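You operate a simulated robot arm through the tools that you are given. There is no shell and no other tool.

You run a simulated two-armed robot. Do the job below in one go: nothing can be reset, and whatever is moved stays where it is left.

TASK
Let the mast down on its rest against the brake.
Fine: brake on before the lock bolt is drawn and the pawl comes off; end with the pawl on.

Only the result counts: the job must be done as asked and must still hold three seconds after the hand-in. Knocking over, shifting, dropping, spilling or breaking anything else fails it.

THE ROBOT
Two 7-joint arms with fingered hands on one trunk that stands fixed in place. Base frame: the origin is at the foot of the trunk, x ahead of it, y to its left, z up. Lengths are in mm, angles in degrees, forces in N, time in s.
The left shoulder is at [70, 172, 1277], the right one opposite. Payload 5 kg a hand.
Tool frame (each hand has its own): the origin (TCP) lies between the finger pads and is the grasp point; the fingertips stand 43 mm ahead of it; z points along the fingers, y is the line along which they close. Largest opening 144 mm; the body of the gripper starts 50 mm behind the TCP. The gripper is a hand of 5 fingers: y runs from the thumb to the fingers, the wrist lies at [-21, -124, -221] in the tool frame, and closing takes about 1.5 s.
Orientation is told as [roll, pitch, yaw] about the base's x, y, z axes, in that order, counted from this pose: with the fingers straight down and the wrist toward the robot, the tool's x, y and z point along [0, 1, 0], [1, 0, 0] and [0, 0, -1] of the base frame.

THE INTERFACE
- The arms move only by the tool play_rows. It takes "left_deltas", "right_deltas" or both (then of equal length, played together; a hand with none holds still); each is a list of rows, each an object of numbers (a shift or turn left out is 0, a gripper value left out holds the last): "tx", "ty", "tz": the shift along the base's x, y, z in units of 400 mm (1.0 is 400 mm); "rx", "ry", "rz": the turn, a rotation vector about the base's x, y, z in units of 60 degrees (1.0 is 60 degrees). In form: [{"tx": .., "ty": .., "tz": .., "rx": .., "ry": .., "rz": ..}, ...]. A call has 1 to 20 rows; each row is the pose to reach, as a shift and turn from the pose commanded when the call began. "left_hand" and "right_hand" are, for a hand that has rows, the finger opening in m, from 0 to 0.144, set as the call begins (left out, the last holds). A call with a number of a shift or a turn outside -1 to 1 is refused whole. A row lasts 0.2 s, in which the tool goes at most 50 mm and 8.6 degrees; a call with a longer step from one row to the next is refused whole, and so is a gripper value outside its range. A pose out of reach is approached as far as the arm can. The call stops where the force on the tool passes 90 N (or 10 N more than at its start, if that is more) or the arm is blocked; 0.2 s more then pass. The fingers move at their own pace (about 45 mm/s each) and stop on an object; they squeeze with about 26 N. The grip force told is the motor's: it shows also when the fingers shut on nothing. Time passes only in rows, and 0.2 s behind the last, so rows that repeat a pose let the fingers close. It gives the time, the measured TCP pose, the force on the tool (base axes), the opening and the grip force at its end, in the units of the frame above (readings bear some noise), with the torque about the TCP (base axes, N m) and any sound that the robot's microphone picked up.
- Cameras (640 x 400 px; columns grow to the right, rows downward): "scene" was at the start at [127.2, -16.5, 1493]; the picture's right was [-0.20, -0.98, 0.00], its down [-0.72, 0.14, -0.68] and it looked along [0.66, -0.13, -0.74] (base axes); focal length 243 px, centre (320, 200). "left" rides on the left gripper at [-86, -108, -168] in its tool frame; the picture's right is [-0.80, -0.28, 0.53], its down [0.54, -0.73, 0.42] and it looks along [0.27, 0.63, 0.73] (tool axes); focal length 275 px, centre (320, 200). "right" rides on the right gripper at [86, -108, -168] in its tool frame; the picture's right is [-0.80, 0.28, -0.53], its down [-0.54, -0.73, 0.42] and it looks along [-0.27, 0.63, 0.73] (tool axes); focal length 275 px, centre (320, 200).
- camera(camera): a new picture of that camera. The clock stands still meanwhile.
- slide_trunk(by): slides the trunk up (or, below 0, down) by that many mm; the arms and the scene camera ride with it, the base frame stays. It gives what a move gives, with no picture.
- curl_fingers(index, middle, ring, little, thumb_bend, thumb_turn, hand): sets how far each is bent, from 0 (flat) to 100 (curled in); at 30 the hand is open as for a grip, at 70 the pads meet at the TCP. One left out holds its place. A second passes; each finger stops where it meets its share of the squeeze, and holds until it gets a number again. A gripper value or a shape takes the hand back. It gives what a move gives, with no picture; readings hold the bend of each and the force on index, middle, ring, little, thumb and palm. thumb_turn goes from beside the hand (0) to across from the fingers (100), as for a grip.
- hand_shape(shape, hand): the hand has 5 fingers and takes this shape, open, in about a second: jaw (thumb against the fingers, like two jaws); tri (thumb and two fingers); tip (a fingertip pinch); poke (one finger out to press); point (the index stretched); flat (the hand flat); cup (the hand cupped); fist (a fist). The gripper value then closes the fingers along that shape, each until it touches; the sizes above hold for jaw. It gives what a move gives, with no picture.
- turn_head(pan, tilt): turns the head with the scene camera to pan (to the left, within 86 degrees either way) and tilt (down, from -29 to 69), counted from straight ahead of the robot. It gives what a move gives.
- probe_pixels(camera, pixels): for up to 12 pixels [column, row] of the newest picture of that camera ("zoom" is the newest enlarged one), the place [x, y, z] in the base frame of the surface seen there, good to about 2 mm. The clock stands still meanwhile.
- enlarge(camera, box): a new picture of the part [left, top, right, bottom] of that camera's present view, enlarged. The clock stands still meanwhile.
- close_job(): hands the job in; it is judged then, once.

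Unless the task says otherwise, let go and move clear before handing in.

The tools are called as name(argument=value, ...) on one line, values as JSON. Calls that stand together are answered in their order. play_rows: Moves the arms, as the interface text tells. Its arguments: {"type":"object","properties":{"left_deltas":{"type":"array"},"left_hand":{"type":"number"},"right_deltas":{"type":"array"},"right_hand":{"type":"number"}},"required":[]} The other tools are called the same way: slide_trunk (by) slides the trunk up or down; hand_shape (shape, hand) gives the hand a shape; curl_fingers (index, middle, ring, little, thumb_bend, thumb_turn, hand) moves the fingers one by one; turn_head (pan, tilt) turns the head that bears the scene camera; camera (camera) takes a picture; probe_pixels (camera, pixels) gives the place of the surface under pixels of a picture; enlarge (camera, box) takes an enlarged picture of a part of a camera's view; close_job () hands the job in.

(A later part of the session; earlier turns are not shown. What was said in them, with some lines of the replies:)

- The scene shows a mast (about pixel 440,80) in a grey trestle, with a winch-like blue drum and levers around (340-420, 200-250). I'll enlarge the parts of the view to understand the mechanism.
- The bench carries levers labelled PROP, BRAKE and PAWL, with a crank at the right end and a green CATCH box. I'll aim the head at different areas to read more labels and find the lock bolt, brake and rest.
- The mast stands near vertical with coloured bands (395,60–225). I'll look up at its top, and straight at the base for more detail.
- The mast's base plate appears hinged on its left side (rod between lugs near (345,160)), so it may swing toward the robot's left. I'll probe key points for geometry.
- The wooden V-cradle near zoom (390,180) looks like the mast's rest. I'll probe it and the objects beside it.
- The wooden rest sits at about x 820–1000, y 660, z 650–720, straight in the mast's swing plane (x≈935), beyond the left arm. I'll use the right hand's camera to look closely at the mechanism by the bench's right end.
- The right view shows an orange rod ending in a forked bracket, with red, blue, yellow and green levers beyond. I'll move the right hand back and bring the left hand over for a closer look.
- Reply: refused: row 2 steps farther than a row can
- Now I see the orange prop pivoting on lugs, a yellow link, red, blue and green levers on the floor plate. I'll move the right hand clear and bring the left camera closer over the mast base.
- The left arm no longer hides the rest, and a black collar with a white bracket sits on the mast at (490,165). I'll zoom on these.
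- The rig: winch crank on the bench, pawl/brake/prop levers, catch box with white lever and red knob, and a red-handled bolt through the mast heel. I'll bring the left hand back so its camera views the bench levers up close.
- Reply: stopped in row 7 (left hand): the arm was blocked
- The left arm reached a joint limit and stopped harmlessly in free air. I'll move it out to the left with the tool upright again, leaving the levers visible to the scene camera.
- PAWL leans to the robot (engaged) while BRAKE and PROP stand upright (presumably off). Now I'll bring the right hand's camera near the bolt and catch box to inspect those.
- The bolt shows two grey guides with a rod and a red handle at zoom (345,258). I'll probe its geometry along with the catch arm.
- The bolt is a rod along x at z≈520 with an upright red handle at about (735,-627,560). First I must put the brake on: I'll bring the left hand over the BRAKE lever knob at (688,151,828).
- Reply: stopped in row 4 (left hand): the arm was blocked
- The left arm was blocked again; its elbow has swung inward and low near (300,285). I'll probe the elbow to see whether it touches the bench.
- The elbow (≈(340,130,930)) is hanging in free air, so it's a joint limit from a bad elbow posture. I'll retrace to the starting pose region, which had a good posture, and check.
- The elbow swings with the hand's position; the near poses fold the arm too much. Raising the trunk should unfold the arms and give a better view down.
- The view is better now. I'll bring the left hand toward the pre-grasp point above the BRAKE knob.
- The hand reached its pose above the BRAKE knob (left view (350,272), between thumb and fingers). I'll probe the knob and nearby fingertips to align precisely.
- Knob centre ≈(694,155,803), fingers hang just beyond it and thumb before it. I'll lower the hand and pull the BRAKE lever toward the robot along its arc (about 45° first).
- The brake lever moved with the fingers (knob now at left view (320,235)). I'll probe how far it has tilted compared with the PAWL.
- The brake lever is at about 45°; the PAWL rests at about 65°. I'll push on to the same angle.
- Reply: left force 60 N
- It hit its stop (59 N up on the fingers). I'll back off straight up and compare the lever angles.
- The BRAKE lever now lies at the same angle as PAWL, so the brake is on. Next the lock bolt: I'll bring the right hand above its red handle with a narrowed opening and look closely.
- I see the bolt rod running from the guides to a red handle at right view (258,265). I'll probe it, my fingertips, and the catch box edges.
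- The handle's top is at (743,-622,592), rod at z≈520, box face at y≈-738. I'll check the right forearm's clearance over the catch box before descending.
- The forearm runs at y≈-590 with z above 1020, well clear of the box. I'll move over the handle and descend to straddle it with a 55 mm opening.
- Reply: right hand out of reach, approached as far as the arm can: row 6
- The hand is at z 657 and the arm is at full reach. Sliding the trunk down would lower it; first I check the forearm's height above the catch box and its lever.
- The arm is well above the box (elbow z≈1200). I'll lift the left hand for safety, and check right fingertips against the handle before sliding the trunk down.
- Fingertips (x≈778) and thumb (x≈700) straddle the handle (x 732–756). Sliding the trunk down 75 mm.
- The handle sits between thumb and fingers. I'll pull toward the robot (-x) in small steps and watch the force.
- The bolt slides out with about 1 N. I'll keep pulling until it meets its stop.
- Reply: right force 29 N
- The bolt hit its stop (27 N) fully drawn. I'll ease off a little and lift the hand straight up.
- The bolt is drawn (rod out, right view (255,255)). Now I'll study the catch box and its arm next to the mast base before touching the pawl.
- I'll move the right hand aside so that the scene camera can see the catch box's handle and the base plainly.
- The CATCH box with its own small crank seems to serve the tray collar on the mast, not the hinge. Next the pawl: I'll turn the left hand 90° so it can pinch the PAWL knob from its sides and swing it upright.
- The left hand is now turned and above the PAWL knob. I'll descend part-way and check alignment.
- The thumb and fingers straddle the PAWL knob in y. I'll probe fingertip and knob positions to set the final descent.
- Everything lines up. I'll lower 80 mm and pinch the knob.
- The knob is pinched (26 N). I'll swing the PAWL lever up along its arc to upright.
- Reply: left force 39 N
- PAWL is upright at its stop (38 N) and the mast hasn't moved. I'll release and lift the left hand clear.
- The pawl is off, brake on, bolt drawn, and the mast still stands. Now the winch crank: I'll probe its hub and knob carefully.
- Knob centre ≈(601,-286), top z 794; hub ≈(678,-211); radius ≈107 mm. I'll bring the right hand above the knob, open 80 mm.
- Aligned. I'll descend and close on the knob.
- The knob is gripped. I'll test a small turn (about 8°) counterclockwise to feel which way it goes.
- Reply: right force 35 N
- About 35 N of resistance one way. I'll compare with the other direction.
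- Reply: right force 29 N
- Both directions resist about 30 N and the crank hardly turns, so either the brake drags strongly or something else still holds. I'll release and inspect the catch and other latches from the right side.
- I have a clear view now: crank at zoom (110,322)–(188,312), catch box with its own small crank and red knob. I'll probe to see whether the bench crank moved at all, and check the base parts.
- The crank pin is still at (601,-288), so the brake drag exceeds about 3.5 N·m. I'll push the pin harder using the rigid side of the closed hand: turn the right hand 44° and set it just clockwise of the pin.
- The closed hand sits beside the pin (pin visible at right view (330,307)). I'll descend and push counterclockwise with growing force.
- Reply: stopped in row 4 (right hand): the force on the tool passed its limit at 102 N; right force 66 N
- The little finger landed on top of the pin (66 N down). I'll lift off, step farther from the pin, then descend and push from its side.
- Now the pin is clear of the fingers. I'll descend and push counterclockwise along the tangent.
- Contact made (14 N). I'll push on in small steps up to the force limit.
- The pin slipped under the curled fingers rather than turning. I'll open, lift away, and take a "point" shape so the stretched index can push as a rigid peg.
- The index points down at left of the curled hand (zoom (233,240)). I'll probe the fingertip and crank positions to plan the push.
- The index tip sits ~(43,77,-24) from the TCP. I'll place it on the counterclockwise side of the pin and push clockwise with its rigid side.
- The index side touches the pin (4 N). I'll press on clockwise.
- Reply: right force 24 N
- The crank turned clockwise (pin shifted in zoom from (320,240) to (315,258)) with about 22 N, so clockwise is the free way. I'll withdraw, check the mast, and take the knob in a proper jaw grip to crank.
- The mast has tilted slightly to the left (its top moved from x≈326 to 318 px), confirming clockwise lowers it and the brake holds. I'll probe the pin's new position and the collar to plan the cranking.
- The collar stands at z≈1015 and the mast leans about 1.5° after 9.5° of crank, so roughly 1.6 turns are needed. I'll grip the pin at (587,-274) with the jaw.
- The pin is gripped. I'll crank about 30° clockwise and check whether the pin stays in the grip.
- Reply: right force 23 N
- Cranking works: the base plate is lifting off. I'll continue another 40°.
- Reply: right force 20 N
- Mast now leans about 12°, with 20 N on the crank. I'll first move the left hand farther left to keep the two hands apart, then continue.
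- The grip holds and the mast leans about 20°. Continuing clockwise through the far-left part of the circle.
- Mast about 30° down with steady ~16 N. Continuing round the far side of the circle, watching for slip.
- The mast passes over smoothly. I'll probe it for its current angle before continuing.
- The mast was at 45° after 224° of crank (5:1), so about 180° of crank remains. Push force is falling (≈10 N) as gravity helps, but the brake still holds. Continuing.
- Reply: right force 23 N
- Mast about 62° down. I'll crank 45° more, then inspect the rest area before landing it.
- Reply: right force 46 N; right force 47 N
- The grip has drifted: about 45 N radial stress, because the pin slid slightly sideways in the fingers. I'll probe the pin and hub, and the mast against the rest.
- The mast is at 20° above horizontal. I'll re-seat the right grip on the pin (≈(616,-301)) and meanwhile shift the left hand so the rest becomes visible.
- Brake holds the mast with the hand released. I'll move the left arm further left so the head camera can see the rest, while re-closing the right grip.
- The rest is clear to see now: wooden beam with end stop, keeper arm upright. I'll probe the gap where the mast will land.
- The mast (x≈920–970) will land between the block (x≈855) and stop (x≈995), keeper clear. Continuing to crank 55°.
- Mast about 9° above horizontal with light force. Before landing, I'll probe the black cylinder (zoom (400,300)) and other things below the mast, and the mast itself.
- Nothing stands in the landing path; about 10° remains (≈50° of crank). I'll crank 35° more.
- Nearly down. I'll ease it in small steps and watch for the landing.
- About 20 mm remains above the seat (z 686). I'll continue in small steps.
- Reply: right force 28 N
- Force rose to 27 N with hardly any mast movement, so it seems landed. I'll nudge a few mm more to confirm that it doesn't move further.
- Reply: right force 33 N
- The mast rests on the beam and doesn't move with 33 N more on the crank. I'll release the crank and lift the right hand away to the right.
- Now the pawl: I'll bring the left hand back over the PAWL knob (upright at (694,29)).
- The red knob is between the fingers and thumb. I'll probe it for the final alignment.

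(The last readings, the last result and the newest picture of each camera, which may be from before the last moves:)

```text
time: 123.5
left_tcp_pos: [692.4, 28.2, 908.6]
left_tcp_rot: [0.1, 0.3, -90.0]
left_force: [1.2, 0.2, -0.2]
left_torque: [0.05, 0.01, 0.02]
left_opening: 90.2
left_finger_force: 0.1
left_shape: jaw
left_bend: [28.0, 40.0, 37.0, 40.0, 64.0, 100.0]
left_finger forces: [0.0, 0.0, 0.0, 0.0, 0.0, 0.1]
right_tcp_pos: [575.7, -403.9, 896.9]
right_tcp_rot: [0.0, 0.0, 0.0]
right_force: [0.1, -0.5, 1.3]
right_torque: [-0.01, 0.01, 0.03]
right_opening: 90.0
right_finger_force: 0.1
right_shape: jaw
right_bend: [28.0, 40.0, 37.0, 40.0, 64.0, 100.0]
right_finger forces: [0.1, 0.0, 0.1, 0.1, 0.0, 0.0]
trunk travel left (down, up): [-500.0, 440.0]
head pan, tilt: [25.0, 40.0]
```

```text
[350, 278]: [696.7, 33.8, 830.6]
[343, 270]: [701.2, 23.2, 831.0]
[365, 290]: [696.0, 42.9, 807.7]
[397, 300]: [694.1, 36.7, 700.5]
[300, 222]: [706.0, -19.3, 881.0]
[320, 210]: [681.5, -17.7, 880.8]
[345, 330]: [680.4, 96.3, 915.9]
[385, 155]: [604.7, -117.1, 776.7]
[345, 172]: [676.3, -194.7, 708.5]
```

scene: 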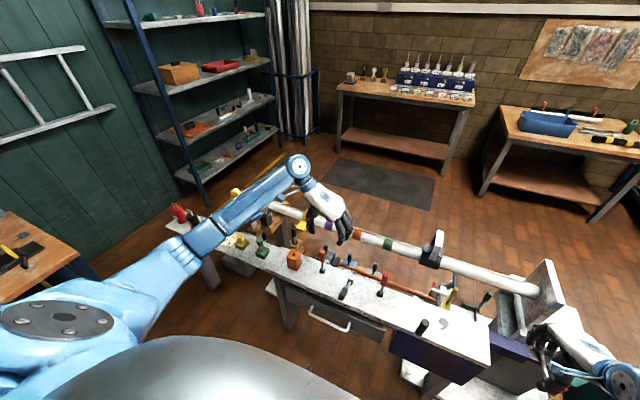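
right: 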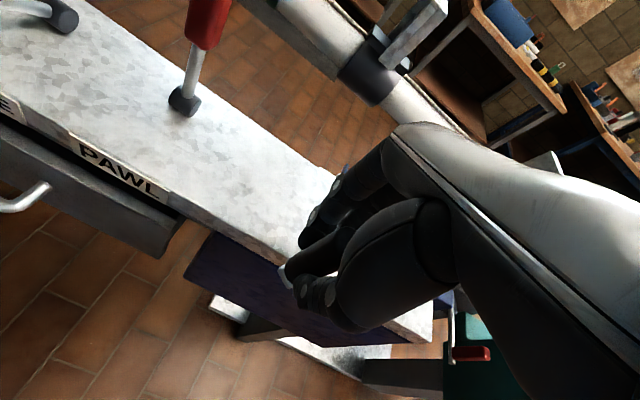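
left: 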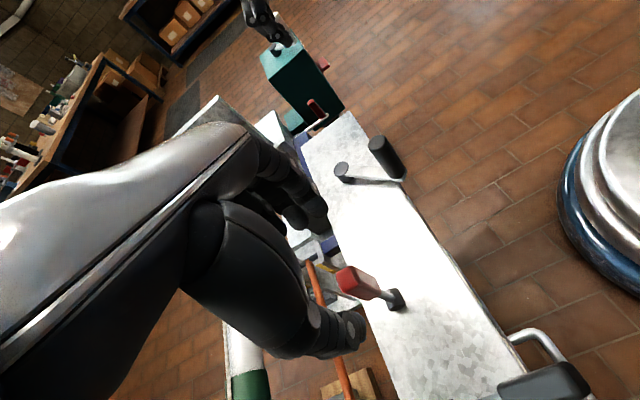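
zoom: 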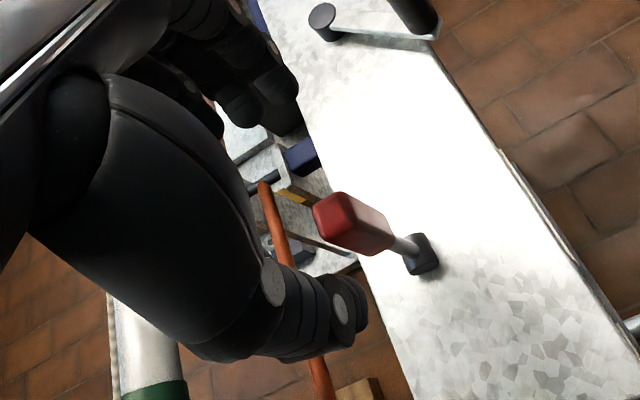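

play_rows(left_deltas=[{"tx": 0.006, "ty": 0.003, "tz": -0.1}, {"tx": 0.006, "ty": 0.003, "tz": -0.2}, {"tx": 0.006, "ty": 0.003, "tz": -0.24}])

play_rows(left_deltas=[{}, {}, {}, {}, {}, {}, {}, {}], left_hand=0.0)

camera(camera="left")

```text
time: 124.3
left_tcp_pos: [693.8, 29.3, 813.6]
left_tcp_rot: [0.0, 0.2, -89.9]
left_force: [-0.5, 0.3, 0.4]
left_torque: [-0.01, 0.03, -0.02]
left_opening: 90.5
left_finger_force: 0.0
left_shape: jaw
left_bend: [28.0, 40.0, 37.0, 40.0, 64.0, 100.0]
left_finger forces: [0.0, 0.0, 0.0, 0.1, 0.0, 0.0]
right_tcp_pos: [576.2, -403.6, 898.2]
right_tcp_rot: [-0.1, 0.0, 0.0]
right_force: [0.1, 0.2, 0.5]
right_torque: [-0.02, -0.01, 0.01]
right_opening: 89.6
right_finger_force: 0.1
right_shape: jaw
right_bend: [28.0, 40.0, 37.0, 40.0, 64.0, 100.0]
right_finger forces: [0.1, 0.0, 0.0, 0.0, 0.1, 0.0]
trunk travel left (down, up): [-500.0, 440.0]
head pan, tilt: [25.0, 40.0]
```

```text
time: 126.1
left_tcp_pos: [693.2, 32.1, 813.3]
left_tcp_rot: [0.0, 0.2, -89.7]
left_force: [-1.4, 4.8, -1.8]
left_torque: [0.09, 0.05, -0.1]
left_opening: 18.8
left_finger_force: 25.7
left_shape: jaw
left_bend: [72.0, 62.0, 67.0, 65.0, 74.0, 100.0]
left_finger forces: [11.5, 6.9, 0.1, 0.0, 23.1, 0.1]
right_tcp_pos: [576.2, -403.8, 897.6]
right_tcp_rot: [0.0, 0.0, 0.0]
right_force: [-0.4, -0.1, -0.2]
right_torque: [0.01, 0.02, -0.06]
right_opening: 90.0
right_finger_force: 0.0
right_shape: jaw
right_bend: [28.0, 40.0, 37.0, 40.0, 64.0, 100.0]
right_finger forces: [0.1, 0.0, 0.0, 0.0, 0.0, 0.0]
trunk travel left (down, up): [-500.0, 440.0]
head pan, tilt: [25.0, 40.0]
```

```text
taken
```

left: 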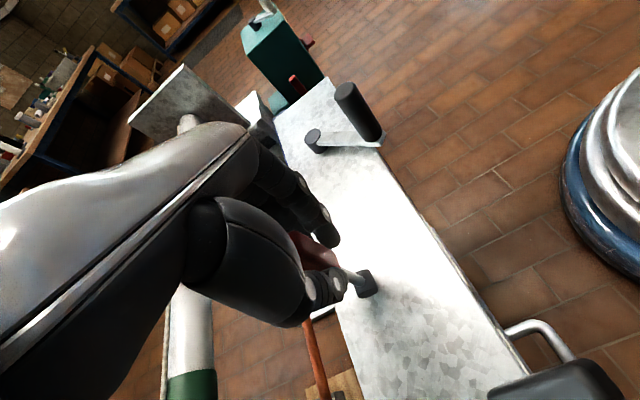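

The knob is pinched. I'll swing the PAWL lever back toward the robot along the arc to its engaged stop.

play_rows(left_deltas=[{"tx": -0.022, "tz": -0.001}, {"tx": -0.045, "tz": -0.004}, {"tx": -0.068, "tz": -0.009}, {"tx": -0.09, "tz": -0.016}, {"tx": -0.112, "tz": -0.025}, {"tx": -0.134, "tz": -0.036}, {"tx": -0.154, "tz": -0.049}, {"tx": -0.1725, "tz": -0.0635}, {"tx": -0.19, "tz": -0.08}, {"tx": -0.206, "tz": -0.097}, {"tx": -0.22, "tz": -0.116}, {"tx": -0.233, "tz": -0.1355}, {"tx": -0.24, "tz": -0.1475}, {"tx": -0.246, "tz": -0.161}])

camera(camera="left")

enlarge(camera="scene", box=[310, 200, 460, 320])

```text
time: 129.1
left_tcp_pos: [605.9, 30.7, 762.6]
left_tcp_rot: [1.2, -0.4, -89.5]
left_force: [42.9, 9.4, 67.1]
left_torque: [-0.05, -2.95, 0.32]
left_opening: 19.2
left_finger_force: 26.5
left_shape: jaw
left_bend: [72.0, 62.0, 77.0, 65.0, 73.0, 100.0]
left_finger forces: [11.0, 8.6, 62.5, 0.0, 30.3, 0.1]
right_tcp_pos: [574.9, -403.8, 898.9]
right_tcp_rot: [0.0, -0.1, 0.0]
right_force: [-0.6, -0.6, 0.5]
right_torque: [-0.01, -0.02, -0.01]
right_opening: 90.0
right_finger_force: 0.1
right_shape: jaw
right_bend: [28.0, 40.0, 37.0, 40.0, 64.0, 100.0]
right_finger forces: [0.1, 0.0, 0.0, 0.0, 0.0, 0.0]
trunk travel left (down, up): [-500.0, 440.0]
head pan, tilt: [25.0, 40.0]
```

```text
taken
```

left: 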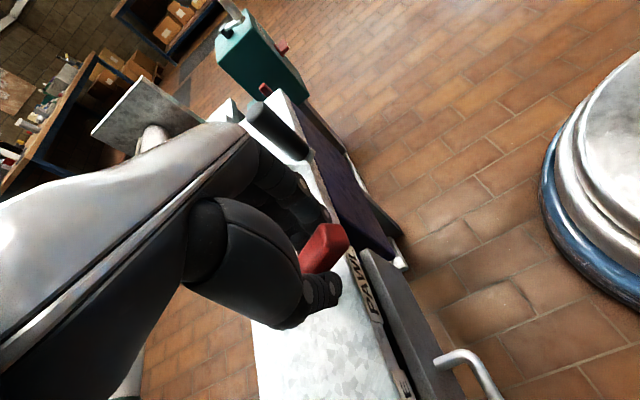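

```text
3.33 times, centred on (385, 260) of scene
```

zoom: 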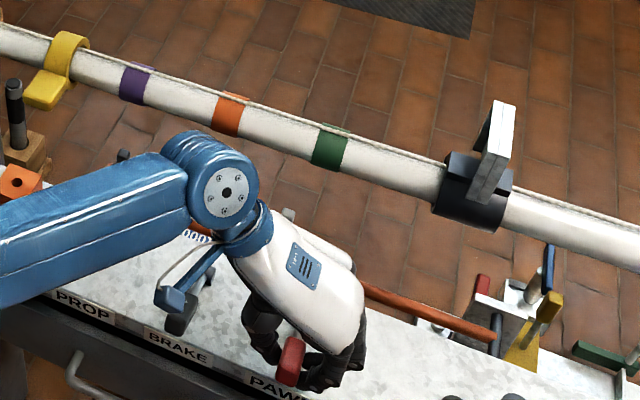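

High force (80 N) suggests the lever is at its stop or a finger bears on it. I'll release, lift straight up, and check the lever angle.

play_rows(left_deltas=[{"tz": 0.01}, {"tz": 0.01}, {"tz": 0.01}, {"tz": 0.01}, {"tz": 0.08}, {"tz": 0.18}, {"tz": 0.28}, {"tz": 0.38}], left_hand=0.09)

camera(camera="left")

enlarge(camera="scene", box=[310, 230, 430, 320])

```text
time: 130.9
left_tcp_pos: [594.7, 30.1, 901.6]
left_tcp_rot: [0.0, 0.3, -89.9]
left_force: [-0.8, 0.1, -0.5]
left_torque: [0.0, -0.02, 0.02]
left_opening: 89.8
left_finger_force: 0.1
left_shape: jaw
left_bend: [28.0, 40.0, 37.0, 40.0, 64.0, 100.0]
left_finger forces: [0.1, 0.1, 0.0, 0.0, 0.0, 0.0]
right_tcp_pos: [576.0, -404.8, 897.2]
right_tcp_rot: [0.0, 0.1, 0.0]
right_force: [-0.4, 0.4, 0.0]
right_torque: [-0.01, 0.0, -0.01]
right_opening: 89.7
right_finger_force: 0.0
right_shape: jaw
right_bend: [28.0, 40.0, 37.0, 40.0, 64.0, 100.0]
right_finger forces: [0.0, 0.0, 0.1, 0.0, 0.0, 0.0]
trunk travel left (down, up): [-500.0, 440.0]
head pan, tilt: [25.0, 40.0]
```

```text
taken
```

left: 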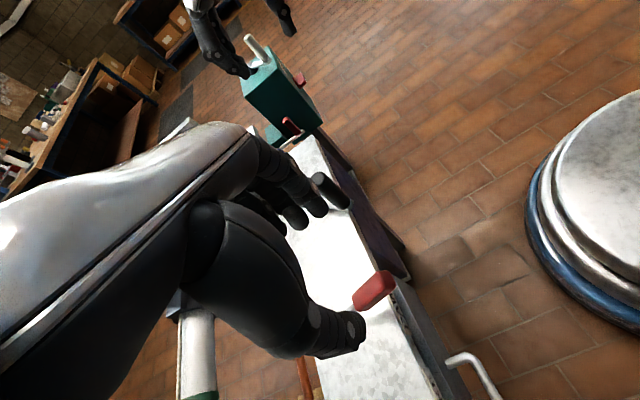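

```text
4.44 times, centred on (370, 275) of scene
```

zoom: 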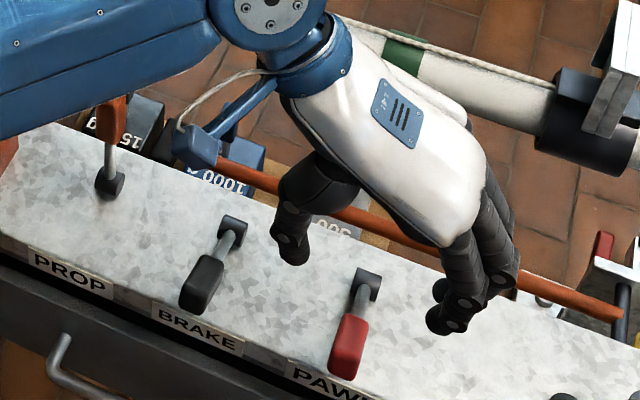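

The PAWL lever lies down again next to BRAKE. I'll probe both to compare angles.

probe_pixels(camera="zoom", pixels=[[348, 345], [350, 325], [343, 365], [365, 280], [200, 285], [205, 270], [193, 300], [230, 225]])

probe_pixels(camera="left", pixels=[[372, 290], [385, 278], [362, 303]])

```text
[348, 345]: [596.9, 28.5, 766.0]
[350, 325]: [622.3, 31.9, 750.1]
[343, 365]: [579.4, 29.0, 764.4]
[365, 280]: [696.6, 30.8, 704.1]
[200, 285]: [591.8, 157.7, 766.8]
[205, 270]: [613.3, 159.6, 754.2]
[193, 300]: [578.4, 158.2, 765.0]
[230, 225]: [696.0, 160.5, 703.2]
```

```text
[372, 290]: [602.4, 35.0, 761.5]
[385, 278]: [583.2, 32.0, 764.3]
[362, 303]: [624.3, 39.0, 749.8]
```

The pawl lever is within ~2° of its original seat. To make sure, I'll press it down gently with the closed fingertips.

play_rows(left_deltas=[{"tx": -0.005}, {"tx": -0.005}, {"tx": -0.005}, {"tx": -0.005}, {"tx": -0.005}, {"tx": -0.005}, {"tx": -0.005, "tz": -0.1}, {"tx": -0.005, "tz": -0.2}, {"tx": -0.005, "tz": -0.22}, {"tx": -0.005, "tz": -0.235}, {"tx": -0.005, "tz": -0.25}, {"tx": -0.005, "tz": -0.26}], left_hand=0.0)

camera(camera="left")

```text
time: 133.5
left_tcp_pos: [599.2, 23.0, 809.2]
left_tcp_rot: [0.8, -0.8, -89.8]
left_force: [4.2, -0.3, 26.2]
left_torque: [-0.34, 0.41, 0.05]
left_opening: 0.0
left_finger_force: 26.6
left_shape: jaw
left_bend: [70.0, 70.0, 70.0, 70.0, 58.0, 100.0]
left_finger forces: [46.4, 0.0, 0.0, 0.1, 0.0, 0.0]
right_tcp_pos: [576.4, -404.5, 896.6]
right_tcp_rot: [0.0, 0.0, 0.0]
right_force: [0.2, -0.9, 0.6]
right_torque: [0.01, 0.05, 0.02]
right_opening: 89.7
right_finger_force: 0.2
right_shape: jaw
right_bend: [28.0, 40.0, 37.0, 40.0, 64.0, 100.0]
right_finger forces: [0.0, 0.0, 0.1, 0.0, 0.0, 0.1]
trunk travel left (down, up): [-500.0, 440.0]
head pan, tilt: [25.0, 40.0]
stopped in row 12 (left hand): the force on the tool passed its limit at 93 N (the readings are from after the stop); the commanded pose is now the measured one
```

```text
taken
```

left: 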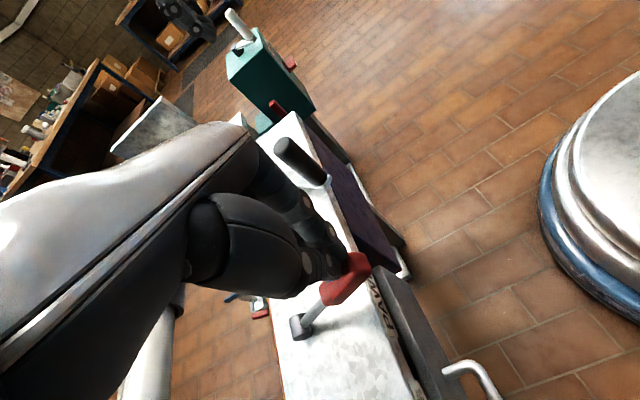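

The pawl lever is firmly on its stop. I'll lift the left hand and move both arms clear, then check the mast on its rest.

play_rows(left_deltas=[{"tz": 0.06}, {"tz": 0.15}, {"tz": 0.25}, {"tz": 0.35}, {"tz": 0.4, "ty": 0.08}, {"tz": 0.4, "ty": 0.18}, {"tz": 0.4, "ty": 0.28, "tx": -0.05}, {"tz": 0.4, "ty": 0.38, "tx": -0.1}, {"tz": 0.4, "ty": 0.48, "tx": -0.1}, {"tz": 0.4, "ty": 0.58, "tx": -0.1}, {"tz": 0.4, "ty": 0.68, "tx": -0.1}, {"tz": 0.4, "ty": 0.78, "tx": -0.1}, {"tz": 0.4, "ty": 0.88, "tx": -0.1}, {"tz": 0.4, "ty": 0.98, "tx": -0.1}], left_hand=0.0)

camera(camera="scene")

enlarge(camera="scene", box=[230, 170, 350, 260])

enlarge(camera="scene", box=[310, 210, 470, 330])

```text
time: 136.5
left_tcp_pos: [556.6, 416.8, 965.7]
left_tcp_rot: [0.6, -0.7, -89.9]
left_force: [0.3, 1.1, -0.8]
left_torque: [-0.04, 0.01, 0.0]
left_opening: 0.0
left_finger_force: 25.9
left_shape: jaw
left_bend: [70.0, 70.0, 70.0, 70.0, 59.0, 100.0]
left_finger forces: [0.0, 0.0, 0.1, 0.1, 0.0, 0.0]
right_tcp_pos: [576.0, -403.3, 898.8]
right_tcp_rot: [0.1, 0.0, 0.0]
right_force: [-1.0, 0.1, 0.0]
right_torque: [-0.01, -0.01, -0.02]
right_opening: 89.8
right_finger_force: 0.0
right_shape: jaw
right_bend: [28.0, 40.0, 37.0, 40.0, 64.0, 100.0]
right_finger forces: [0.0, 0.1, 0.1, 0.0, 0.1, 0.1]
trunk travel left (down, up): [-500.0, 440.0]
head pan, tilt: [25.0, 40.0]
```

```text
taken
```

scene: 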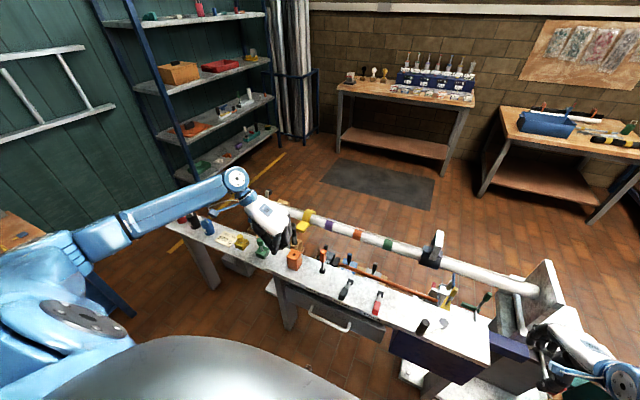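

```text
4.44 times, centred on (290, 215) of scene
```

zoom: 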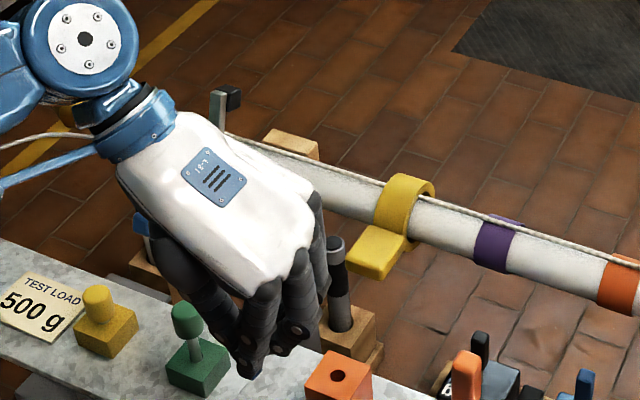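

```text
3.33 times, centred on (390, 270) of scene
```

zoom: 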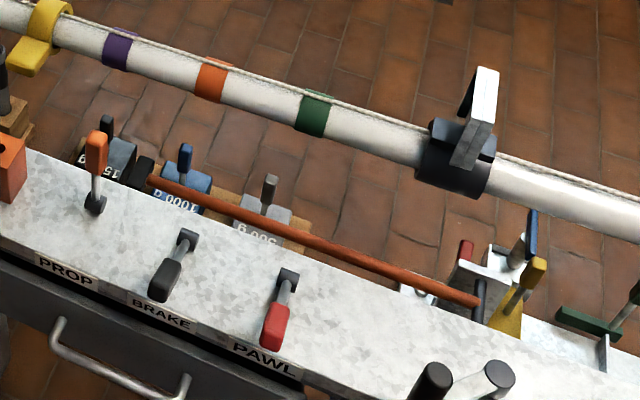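

Both BRAKE and PAWL lie engaged; the mast is horizontal. I'll move the left hand a bit farther to view the rest once more.

play_rows(left_deltas=[{"ty": 0.1}, {"ty": 0.2}, {"ty": 0.3}, {"ty": 0.4}, {"ty": 0.5}, {"ty": 0.6}])

enlarge(camera="scene", box=[245, 180, 305, 230])

probe_pixels(camera="zoom", pixels=[[380, 215], [360, 265], [350, 275], [330, 280], [340, 180], [150, 130], [480, 240]])

```text
time: 137.9
left_tcp_pos: [557.6, 658.9, 967.1]
left_tcp_rot: [0.6, -0.6, -89.8]
left_force: [0.1, 0.0, -0.6]
left_torque: [-0.03, 0.02, 0.0]
left_opening: 0.0
left_finger_force: 26.4
left_shape: jaw
left_bend: [70.0, 70.0, 70.0, 70.0, 59.0, 100.0]
left_finger forces: [0.0, 0.0, 0.0, 0.1, 0.0, 0.0]
right_tcp_pos: [576.4, -403.3, 899.0]
right_tcp_rot: [-0.1, 0.0, 0.1]
right_force: [0.1, 0.2, -0.1]
right_torque: [0.02, -0.04, -0.02]
right_opening: 89.9
right_finger_force: 0.0
right_shape: jaw
right_bend: [28.0, 40.0, 37.0, 40.0, 64.0, 100.0]
right_finger forces: [0.0, 0.0, 0.0, 0.0, 0.0, 0.0]
trunk travel left (down, up): [-500.0, 440.0]
head pan, tilt: [25.0, 40.0]
```

```text
8.00 times, centred on (275, 205) of scene
```

zoom: 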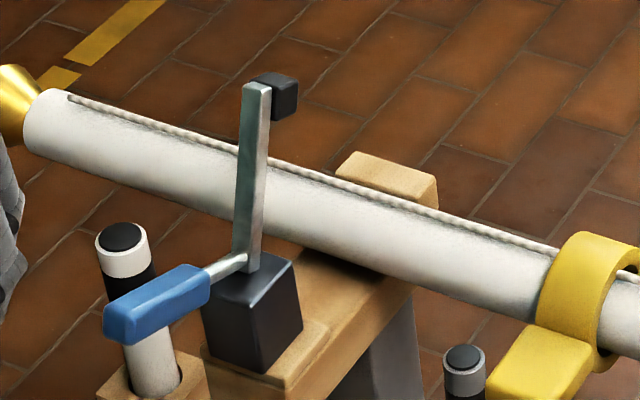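

```text
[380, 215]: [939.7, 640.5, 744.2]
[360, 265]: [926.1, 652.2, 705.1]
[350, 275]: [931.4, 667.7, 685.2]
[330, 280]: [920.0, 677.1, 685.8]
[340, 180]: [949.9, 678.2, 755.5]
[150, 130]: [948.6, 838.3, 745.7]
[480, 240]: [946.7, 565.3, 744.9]
```

The mast's underside meets the seat (z≈686) and its position is unchanged since release. Brake on, pawl on, bolt drawn, both hands clear, so I'm handing in.

close_job()

```text
The job is handed in.
```

The mast is down on its wooden rest. I lowered it with the winch crank against the brake, and the job is handed in; I don't have the judge's result.

- **Order:** I put the brake on first, then drew the lock bolt, then took the pawl off.
- **Landing:** The mast came down evenly. It stopped with its underside at the rest's seat (z about 686 mm). A further 33 N on the crank did not move it.
- **End state:** The pawl is on, pressed firmly against its stop, and the brake is still on. The bolt is still drawn, and both hands are clear.

**Left alone:** I did not touch the CATCH box; it seemed to serve only the tray on the mast. I also left the keeper arm on the rest open, since the task did not ask for it to be closed.

**Slip:** While I was working out which way the crank turned, a fingertip landed on top of the crank knob. The move stopped at its force limit (102 N), and nothing was shifted or damaged that I could see.
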